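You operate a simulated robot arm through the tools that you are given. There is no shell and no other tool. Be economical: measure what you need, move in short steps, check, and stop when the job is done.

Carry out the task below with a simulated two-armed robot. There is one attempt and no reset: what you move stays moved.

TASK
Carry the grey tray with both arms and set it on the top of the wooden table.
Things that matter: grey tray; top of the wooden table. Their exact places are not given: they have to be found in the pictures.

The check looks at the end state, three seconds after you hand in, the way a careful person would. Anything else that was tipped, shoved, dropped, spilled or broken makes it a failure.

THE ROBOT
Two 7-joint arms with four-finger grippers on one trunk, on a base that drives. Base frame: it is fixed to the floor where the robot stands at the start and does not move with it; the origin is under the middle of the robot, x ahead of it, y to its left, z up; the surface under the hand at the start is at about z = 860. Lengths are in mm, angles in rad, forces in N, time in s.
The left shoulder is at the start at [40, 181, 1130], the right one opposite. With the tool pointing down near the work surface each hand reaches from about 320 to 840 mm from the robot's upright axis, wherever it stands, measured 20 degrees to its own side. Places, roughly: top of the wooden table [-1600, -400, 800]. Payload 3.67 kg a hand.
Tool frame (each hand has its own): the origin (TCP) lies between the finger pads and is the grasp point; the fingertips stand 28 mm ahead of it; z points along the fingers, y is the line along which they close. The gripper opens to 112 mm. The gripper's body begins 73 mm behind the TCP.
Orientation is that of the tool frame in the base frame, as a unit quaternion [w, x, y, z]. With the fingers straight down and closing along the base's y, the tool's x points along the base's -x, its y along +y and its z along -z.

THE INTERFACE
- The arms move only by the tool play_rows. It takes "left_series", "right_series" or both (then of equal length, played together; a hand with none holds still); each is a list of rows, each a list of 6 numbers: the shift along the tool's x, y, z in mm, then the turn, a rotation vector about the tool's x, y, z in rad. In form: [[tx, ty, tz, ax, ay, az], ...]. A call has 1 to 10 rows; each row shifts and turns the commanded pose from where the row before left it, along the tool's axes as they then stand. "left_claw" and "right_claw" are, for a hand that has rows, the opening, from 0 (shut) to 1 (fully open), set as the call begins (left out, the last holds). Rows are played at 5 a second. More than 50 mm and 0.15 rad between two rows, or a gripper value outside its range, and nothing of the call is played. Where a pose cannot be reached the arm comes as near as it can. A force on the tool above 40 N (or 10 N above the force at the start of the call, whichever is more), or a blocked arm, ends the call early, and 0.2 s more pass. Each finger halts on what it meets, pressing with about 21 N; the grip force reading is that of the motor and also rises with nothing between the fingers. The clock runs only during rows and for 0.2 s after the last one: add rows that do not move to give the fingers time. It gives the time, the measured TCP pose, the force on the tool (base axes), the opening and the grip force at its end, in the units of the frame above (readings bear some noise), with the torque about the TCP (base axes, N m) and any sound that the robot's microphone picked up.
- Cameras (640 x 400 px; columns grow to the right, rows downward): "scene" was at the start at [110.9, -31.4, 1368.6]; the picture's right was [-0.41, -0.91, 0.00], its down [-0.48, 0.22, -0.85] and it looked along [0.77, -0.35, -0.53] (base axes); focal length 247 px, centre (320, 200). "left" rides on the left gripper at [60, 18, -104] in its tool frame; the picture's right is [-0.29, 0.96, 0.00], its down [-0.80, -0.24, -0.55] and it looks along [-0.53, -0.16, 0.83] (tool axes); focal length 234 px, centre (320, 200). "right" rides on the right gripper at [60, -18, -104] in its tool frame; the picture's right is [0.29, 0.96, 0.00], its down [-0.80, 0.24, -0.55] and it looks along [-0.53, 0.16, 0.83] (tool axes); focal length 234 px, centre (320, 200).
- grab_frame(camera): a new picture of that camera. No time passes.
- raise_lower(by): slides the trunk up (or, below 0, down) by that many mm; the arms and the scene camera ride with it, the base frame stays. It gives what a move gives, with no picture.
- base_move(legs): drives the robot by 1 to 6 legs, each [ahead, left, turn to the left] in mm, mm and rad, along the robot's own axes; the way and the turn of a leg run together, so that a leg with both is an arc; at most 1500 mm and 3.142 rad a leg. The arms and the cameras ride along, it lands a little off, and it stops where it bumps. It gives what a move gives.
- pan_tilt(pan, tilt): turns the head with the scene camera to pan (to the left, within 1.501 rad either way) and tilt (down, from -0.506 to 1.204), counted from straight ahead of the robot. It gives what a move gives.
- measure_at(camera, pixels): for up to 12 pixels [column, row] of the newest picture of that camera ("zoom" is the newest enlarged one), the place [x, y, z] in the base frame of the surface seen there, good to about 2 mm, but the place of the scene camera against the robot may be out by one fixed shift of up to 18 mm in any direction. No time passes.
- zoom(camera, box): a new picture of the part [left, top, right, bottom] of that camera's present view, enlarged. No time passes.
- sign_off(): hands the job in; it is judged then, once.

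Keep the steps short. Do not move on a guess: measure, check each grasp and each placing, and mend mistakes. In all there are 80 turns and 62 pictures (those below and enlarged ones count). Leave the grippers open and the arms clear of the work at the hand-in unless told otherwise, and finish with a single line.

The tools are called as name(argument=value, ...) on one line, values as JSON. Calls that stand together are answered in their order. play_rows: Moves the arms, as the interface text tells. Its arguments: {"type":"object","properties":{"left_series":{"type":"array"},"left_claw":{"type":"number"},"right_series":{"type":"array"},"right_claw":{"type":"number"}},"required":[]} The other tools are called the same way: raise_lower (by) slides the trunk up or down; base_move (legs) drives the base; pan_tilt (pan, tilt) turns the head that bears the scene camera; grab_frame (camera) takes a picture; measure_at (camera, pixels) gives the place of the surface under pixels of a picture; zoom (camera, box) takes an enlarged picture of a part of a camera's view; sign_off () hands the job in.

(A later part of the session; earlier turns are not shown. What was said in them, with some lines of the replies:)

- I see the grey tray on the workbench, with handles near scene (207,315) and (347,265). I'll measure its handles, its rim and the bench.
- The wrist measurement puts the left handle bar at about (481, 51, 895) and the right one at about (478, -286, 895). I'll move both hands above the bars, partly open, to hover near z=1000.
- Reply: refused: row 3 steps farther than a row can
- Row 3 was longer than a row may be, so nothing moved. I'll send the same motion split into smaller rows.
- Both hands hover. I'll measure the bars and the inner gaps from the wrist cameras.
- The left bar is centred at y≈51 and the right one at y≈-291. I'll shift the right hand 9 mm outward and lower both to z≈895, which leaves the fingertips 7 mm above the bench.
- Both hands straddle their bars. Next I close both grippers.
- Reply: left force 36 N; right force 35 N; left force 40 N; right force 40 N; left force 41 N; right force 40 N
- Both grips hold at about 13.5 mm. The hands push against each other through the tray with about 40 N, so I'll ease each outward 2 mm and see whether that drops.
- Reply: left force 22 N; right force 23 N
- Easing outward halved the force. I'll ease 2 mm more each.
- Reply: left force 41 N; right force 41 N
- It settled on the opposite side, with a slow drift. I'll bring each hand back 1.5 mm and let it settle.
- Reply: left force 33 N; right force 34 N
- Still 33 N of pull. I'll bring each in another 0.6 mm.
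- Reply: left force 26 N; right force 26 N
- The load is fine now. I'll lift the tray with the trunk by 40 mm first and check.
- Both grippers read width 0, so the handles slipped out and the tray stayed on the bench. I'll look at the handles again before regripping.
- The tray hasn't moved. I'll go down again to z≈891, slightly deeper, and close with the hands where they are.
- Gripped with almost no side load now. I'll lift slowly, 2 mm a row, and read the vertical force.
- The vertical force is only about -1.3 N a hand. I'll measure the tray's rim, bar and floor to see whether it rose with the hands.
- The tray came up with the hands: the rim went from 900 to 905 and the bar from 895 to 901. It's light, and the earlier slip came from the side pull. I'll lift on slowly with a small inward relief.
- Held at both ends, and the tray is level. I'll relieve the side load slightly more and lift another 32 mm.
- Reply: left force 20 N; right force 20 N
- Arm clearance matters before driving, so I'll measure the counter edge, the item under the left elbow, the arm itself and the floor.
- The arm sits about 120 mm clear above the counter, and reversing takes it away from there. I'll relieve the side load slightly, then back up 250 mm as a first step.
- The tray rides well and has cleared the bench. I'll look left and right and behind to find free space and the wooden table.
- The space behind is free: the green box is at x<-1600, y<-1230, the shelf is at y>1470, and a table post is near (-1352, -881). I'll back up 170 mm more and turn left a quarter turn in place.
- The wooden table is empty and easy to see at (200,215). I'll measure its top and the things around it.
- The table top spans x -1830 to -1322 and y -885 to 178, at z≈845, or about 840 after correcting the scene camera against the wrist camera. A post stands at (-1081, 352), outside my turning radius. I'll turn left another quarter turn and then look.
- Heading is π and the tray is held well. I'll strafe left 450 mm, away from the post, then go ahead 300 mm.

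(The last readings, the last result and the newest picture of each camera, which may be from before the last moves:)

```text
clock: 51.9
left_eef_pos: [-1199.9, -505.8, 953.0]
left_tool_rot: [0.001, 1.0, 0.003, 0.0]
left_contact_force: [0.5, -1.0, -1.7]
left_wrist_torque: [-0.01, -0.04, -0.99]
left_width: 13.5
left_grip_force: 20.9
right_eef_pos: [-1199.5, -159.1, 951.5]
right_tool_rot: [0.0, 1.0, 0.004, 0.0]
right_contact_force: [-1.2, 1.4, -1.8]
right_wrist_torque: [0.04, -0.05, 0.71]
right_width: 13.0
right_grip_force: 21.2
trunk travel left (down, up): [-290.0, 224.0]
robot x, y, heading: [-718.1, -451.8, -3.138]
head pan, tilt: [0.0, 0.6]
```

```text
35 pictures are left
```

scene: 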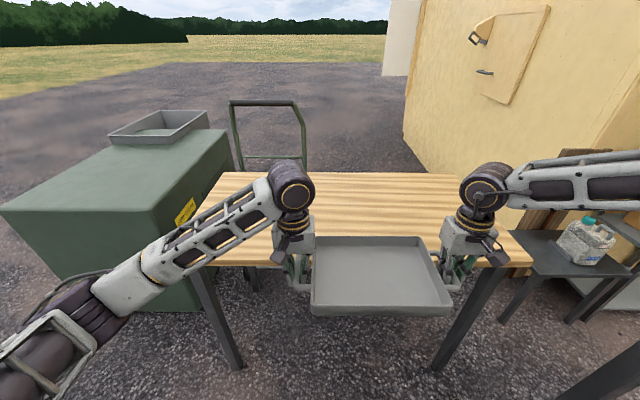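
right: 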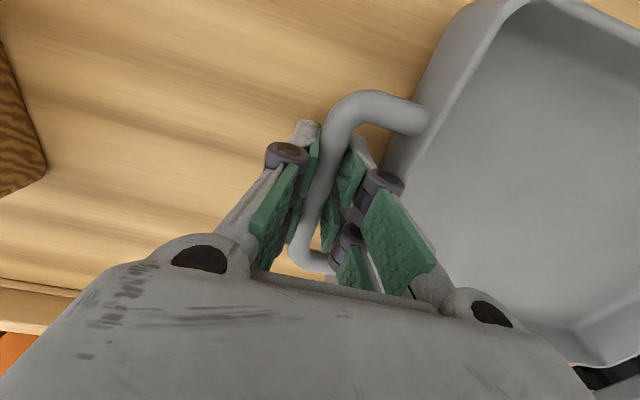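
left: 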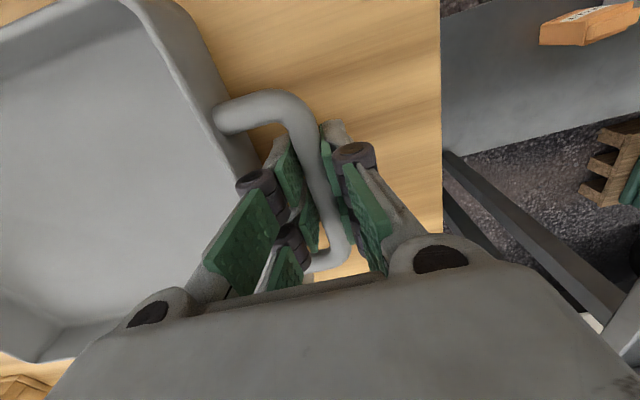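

The path is clear. I'll drive ahead 270 mm so the tray is over the table.

base_move(legs=[[270, 0, 0]])

grab_frame(camera="scene")

grab_frame(camera="left")

grab_frame(camera="right")

```text
clock: 53.8
left_eef_pos: [-1469.8, -505.2, 954.2]
left_tool_rot: [0.002, 1.0, 0.001, 0.001]
left_contact_force: [0.3, -0.6, -2.3]
left_wrist_torque: [-0.01, -0.19, -1.06]
left_width: 13.5
left_grip_force: 21.1
right_eef_pos: [-1469.1, -160.2, 952.6]
right_tool_rot: [0.0, 1.0, 0.003, 0.0]
right_contact_force: [-0.3, 0.1, -1.9]
right_wrist_torque: [-0.01, 0.15, 0.68]
right_width: 13.2
right_grip_force: 21.3
trunk travel left (down, up): [-290.0, 224.0]
robot x, y, heading: [-989.7, -456.2, -3.138]
head pan, tilt: [0.0, 0.6]
```

```text
34 pictures are left
```

scene: 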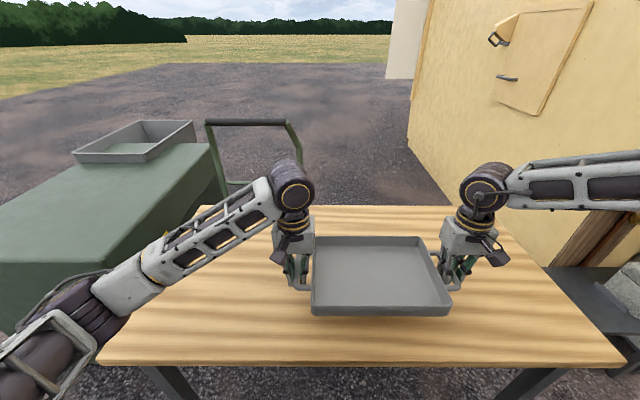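

```text
33 pictures are left
```

left: 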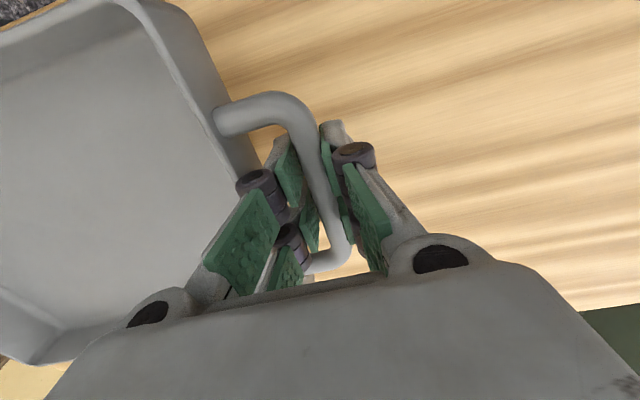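

```text
32 pictures are left
```

right: 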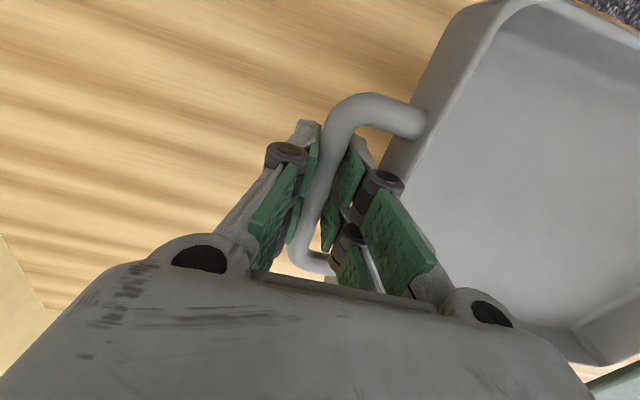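

The tray is over the table. I'll measure the table's height near each hand, the tray's near edge and the table's near edge.

measure_at(camera="left", pixels=[[430, 150], [280, 50], [450, 220], [300, 125], [175, 60], [100, 5]])

measure_at(camera="right", pixels=[[200, 120], [350, 50], [150, 200], [345, 125], [430, 80], [520, 5]])

measure_at(camera="scene", pixels=[[380, 362], [315, 304], [448, 304], [380, 330], [420, 239], [318, 239]])

```text
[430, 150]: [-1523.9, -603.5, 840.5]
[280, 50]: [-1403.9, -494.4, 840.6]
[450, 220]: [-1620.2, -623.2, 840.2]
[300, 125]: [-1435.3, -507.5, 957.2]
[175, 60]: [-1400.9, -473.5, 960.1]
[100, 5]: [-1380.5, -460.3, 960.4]
```

```text
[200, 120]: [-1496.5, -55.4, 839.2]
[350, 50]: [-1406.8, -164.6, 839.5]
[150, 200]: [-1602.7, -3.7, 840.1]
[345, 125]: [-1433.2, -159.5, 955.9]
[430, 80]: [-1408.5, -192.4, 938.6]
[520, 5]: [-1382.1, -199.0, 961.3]
```

```text
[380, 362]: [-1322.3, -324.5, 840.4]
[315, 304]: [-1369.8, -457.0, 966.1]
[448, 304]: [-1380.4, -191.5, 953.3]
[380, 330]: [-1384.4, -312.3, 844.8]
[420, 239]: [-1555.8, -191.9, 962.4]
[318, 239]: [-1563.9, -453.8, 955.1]
```

The table top is at z=840. The tray's near edge is at x≈-1372, 50 mm inside the table edge, and it needs about 80 mm down. I'll lower 70 mm while also moving 40 mm further in.

play_rows(left_series=[[-4, 0, 7, 0, 0, 0], [-4, 0, 7, 0, 0, 0], [-4, 0, 7, 0, 0, 0], [-4, 0, 7, 0, 0, 0], [-4, 0, 7, 0, 0, 0], [-4, 0, 7, 0, 0, 0], [-4, 0, 7, 0, 0, 0], [-4, 0, 7, 0, 0, 0], [-4, 0, 7, 0, 0, 0], [-4, 0, 7, 0, 0, 0]], right_series=[[-4, 0, 7, 0, 0, 0], [-4, 0, 7, 0, 0, 0], [-4, 0, 7, 0, 0, 0], [-4, 0, 7, 0, 0, 0], [-4, 0, 7, 0, 0, 0], [-4, 0, 7, 0, 0, 0], [-4, 0, 7, 0, 0, 0], [-4, 0, 7, 0, 0, 0], [-4, 0, 7, 0, 0, 0], [-4, 0, 7, 0, 0, 0]])

grab_frame(camera="left")

grab_frame(camera="right")

measure_at(camera="left", pixels=[[300, 125], [175, 60], [210, 125], [280, 50]])

measure_at(camera="right", pixels=[[345, 125], [435, 60], [520, 5], [350, 50]])

```text
clock: 56.0
left_eef_pos: [-1510.1, -506.7, 883.6]
left_tool_rot: [0.0, 1.0, 0.002, 0.001]
left_contact_force: [1.2, 5.3, -1.9]
left_wrist_torque: [-0.02, -0.03, -0.92]
left_width: 13.1
left_grip_force: 21.3
right_eef_pos: [-1509.0, -160.1, 882.2]
right_tool_rot: [0.0, 1.0, 0.003, -0.001]
right_contact_force: [-1.7, -4.0, -1.2]
right_wrist_torque: [-0.01, -0.05, 0.7]
right_width: 12.7
right_grip_force: 21.4
trunk travel left (down, up): [-290.0, 224.0]
robot x, y, heading: [-987.1, -450.7, -3.137]
head pan, tilt: [0.0, 0.6]
```

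```text
31 pictures are left
```

left: 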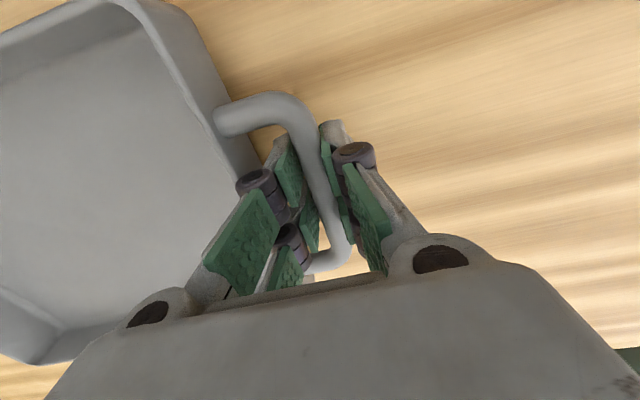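

```text
30 pictures are left
```

right: 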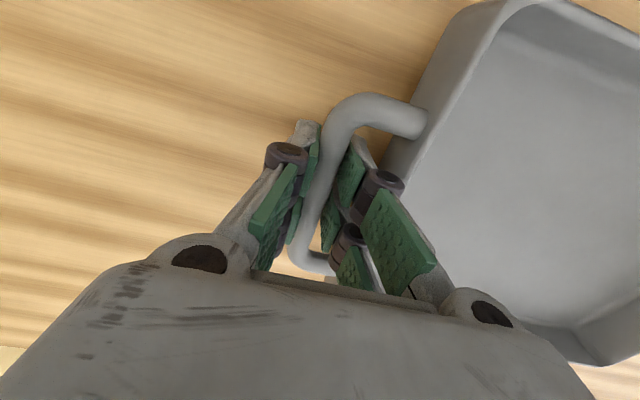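

```text
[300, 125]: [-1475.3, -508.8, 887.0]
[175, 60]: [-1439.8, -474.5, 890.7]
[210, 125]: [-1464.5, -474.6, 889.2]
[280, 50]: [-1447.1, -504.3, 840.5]
```

```text
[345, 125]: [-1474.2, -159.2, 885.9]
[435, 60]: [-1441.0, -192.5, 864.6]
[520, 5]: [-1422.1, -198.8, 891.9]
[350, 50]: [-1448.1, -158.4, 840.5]
```

The rim is at 890 and should sit at about 880 when resting. I'll lower the last 10 mm slowly, watching for contact.

play_rows(left_series=[[0, 0, 2, 0, 0, 0], [0, 0, 2, 0, 0, 0], [0, 0, 2, 0, 0, 0], [0, 0, 1.5, 0, 0, 0], [0, 0, 1.5, 0, 0, 0], [0, 0, 1, 0, 0, 0], [0, 0, 0, 0, 0, 0]], right_series=[[0, 0, 2, 0, 0, 0], [0, 0, 2, 0, 0, 0], [0, 0, 2, 0, 0, 0], [0, 0, 1.5, 0, 0, 0], [0, 0, 1.5, 0, 0, 0], [0, 0, 1, 0, 0, 0], [0, 0, 0, 0, 0, 0]])

```text
clock: 57.6
left_eef_pos: [-1508.9, -507.8, 872.6]
left_tool_rot: [0.0, 1.0, 0.002, 0.001]
left_contact_force: [1.3, 3.0, -1.3]
left_wrist_torque: [0.01, -0.09, -0.95]
left_width: 12.9
left_grip_force: 20.9
right_eef_pos: [-1509.1, -160.4, 872.1]
right_tool_rot: [0.0, 1.0, 0.003, 0.0]
right_contact_force: [-0.5, -2.2, -2.1]
right_wrist_torque: [-0.07, 0.06, 0.67]
right_width: 12.8
right_grip_force: 21.5
trunk travel left (down, up): [-290.0, 224.0]
robot x, y, heading: [-988.3, -452.5, -3.136]
head pan, tilt: [0.0, 0.6]
```

No contact yet, as the force is still the tray's weight. I'll lower 2 mm more in half-millimetre rows.

play_rows(left_series=[[0, 0, 0.5, 0, 0, 0], [0, 0, 0.5, 0, 0, 0], [0, 0, 0.5, 0, 0, 0], [0, 0, 0.5, 0, 0, 0], [0, 0, 0, 0, 0, 0]], right_series=[[0, 0, 0.5, 0, 0, 0], [0, 0, 0.5, 0, 0, 0], [0, 0, 0.5, 0, 0, 0], [0, 0, 0.5, 0, 0, 0], [0, 0, 0, 0, 0, 0]])

```text
clock: 58.8
left_eef_pos: [-1509.6, -506.5, 873.0]
left_tool_rot: [0.001, 1.0, 0.002, 0.001]
left_contact_force: [0.7, -0.2, 1.8]
left_wrist_torque: [0.0, 0.13, -1.03]
left_width: 13.1
left_grip_force: 20.9
right_eef_pos: [-1509.7, -160.3, 871.9]
right_tool_rot: [-0.001, 1.0, 0.003, -0.001]
right_contact_force: [-1.1, 1.2, -0.5]
right_wrist_torque: [-0.03, 0.37, 0.66]
right_width: 12.9
right_grip_force: 21.0
trunk travel left (down, up): [-290.0, 224.0]
robot x, y, heading: [-994.0, -449.9, -3.136]
head pan, tilt: [0.0, 0.6]
```

The vertical force has changed sign, so the tray is resting on the table. I'll open both grippers slightly to release, keeping the inner fingers off the tray wall.

play_rows(left_series=[[0, 0, 0, 0, 0, 0], [0, 0, 0, 0, 0, 0], [0, 0, 0, 0, 0, 0]], right_series=[[0, 0, 0, 0, 0, 0], [0, 0, 0, 0, 0, 0], [0, 0, 0, 0, 0, 0]], left_claw=0.23, right_claw=0.23)

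grab_frame(camera="left")

grab_frame(camera="right")

```text
clock: 59.6
left_eef_pos: [-1508.5, -507.1, 871.7]
left_tool_rot: [0.001, 1.0, 0.001, 0.0]
left_contact_force: [0.5, -1.1, 0.5]
left_wrist_torque: [-0.02, 0.02, 0.01]
left_width: 25.7
left_grip_force: 0.0
right_eef_pos: [-1508.9, -161.3, 871.0]
right_tool_rot: [0.0, 1.0, 0.003, 0.0]
right_contact_force: [-0.8, -0.2, 0.5]
right_wrist_torque: [0.02, -0.02, -0.01]
right_width: 25.5
right_grip_force: 0.1
trunk travel left (down, up): [-290.0, 224.0]
robot x, y, heading: [-988.4, -453.9, -3.134]
head pan, tilt: [0.0, 0.6]
```

```text
29 pictures are left
```

left: 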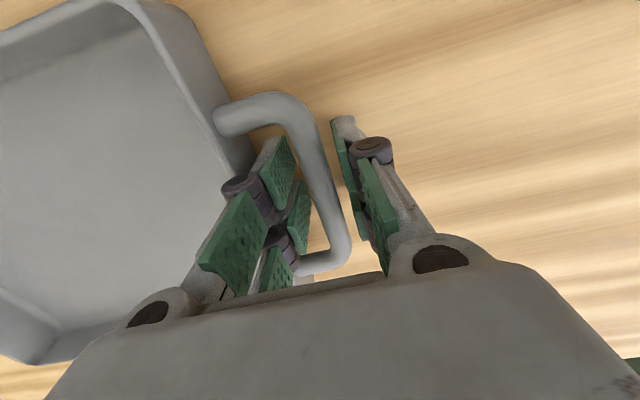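

```text
28 pictures are left
```

right: 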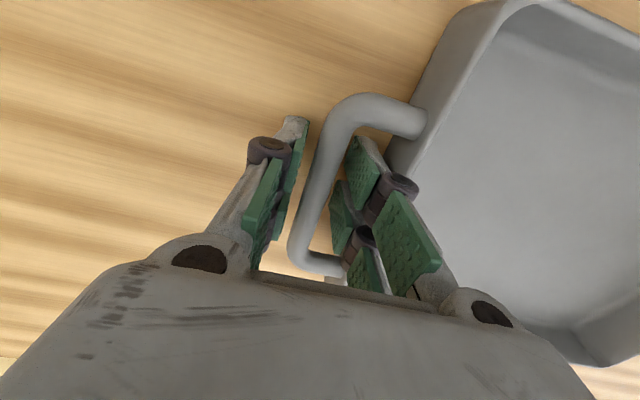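

Both bars are released with nothing touching. I'll raise both hands straight up, slowly at first, by 150 mm.

play_rows(left_series=[[0, 0, -5, 0, 0, 0], [0, 0, -8, 0, 0, 0], [0, 0, -12, 0, 0, 0], [0, 0, -15, 0, 0, 0], [0, 0, -20, 0, 0, 0], [0, 0, -30, 0, 0, 0], [0, 0, -30, 0, 0, 0], [0, 0, -30, 0, 0, 0]], right_series=[[0, 0, -5, 0, 0, 0], [0, 0, -8, 0, 0, 0], [0, 0, -12, 0, 0, 0], [0, 0, -15, 0, 0, 0], [0, 0, -20, 0, 0, 0], [0, 0, -30, 0, 0, 0], [0, 0, -30, 0, 0, 0], [0, 0, -30, 0, 0, 0]])

play_rows(left_series=[[0, 0, 0, 0, 0, 0], [0, 0, 0, 0, 0, 0], [0, 0, 0, 0, 0, 0]], right_series=[[0, 0, 0, 0, 0, 0], [0, 0, 0, 0, 0, 0], [0, 0, 0, 0, 0, 0]], left_claw=1, right_claw=1)

grab_frame(camera="scene")

measure_at(camera="scene", pixels=[[380, 362], [318, 320], [440, 320], [380, 290], [415, 252], [325, 252]])

```text
clock: 61.4
left_eef_pos: [-1507.7, -506.0, 1021.8]
left_tool_rot: [0.001, 1.0, 0.001, 0.002]
left_contact_force: [0.0, -0.1, 0.0]
left_wrist_torque: [0.03, 0.02, -0.01]
left_width: 26.0
left_grip_force: 0.0
right_eef_pos: [-1508.5, -160.4, 1022.0]
right_tool_rot: [0.0, 1.0, 0.002, 0.0]
right_contact_force: [1.8, 0.2, 0.2]
right_wrist_torque: [-0.01, 0.05, 0.01]
right_width: 25.6
right_grip_force: 0.1
trunk travel left (down, up): [-290.0, 224.0]
robot x, y, heading: [-985.2, -452.0, -3.138]
head pan, tilt: [0.0, 0.6]
```

```text
clock: 62.2
left_eef_pos: [-1508.9, -505.5, 1022.1]
left_tool_rot: [0.001, 1.0, 0.002, 0.001]
left_contact_force: [0.5, 0.4, 0.3]
left_wrist_torque: [-0.02, 0.03, -0.01]
left_width: 111.5
left_grip_force: 0.1
right_eef_pos: [-1509.0, -160.4, 1021.1]
right_tool_rot: [0.0, 1.0, 0.004, 0.0]
right_contact_force: [-0.1, -0.1, -0.3]
right_wrist_torque: [0.02, 0.01, 0.02]
right_width: 111.7
right_grip_force: 0.0
trunk travel left (down, up): [-290.0, 224.0]
robot x, y, heading: [-989.8, -453.8, -3.134]
head pan, tilt: [0.0, 0.6]
```

```text
27 pictures are left
```

scene: 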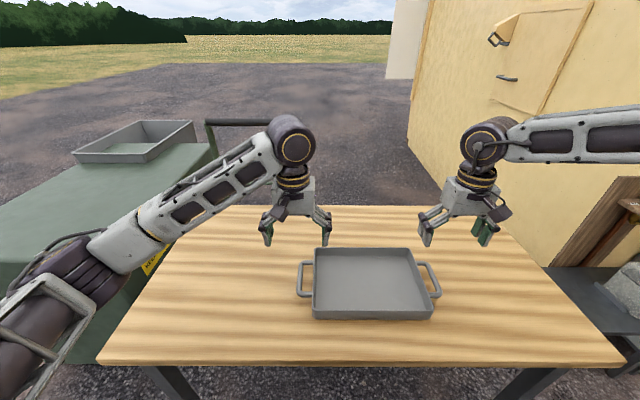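

```text
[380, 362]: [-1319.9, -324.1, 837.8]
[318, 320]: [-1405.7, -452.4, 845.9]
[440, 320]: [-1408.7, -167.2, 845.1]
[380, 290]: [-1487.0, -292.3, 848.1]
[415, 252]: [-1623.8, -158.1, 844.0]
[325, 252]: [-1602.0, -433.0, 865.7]
```

The tray rests flat and fully on the wooden table. Its near side is about 85 mm inside the table edge, the grippers are open, and the arms are clear above it. Handing in.

sign_off()

```text
The job is handed in.
```

The grey tray was carried with both arms and now sits flat on top of the wooden table, with the grippers open and the arms clear.
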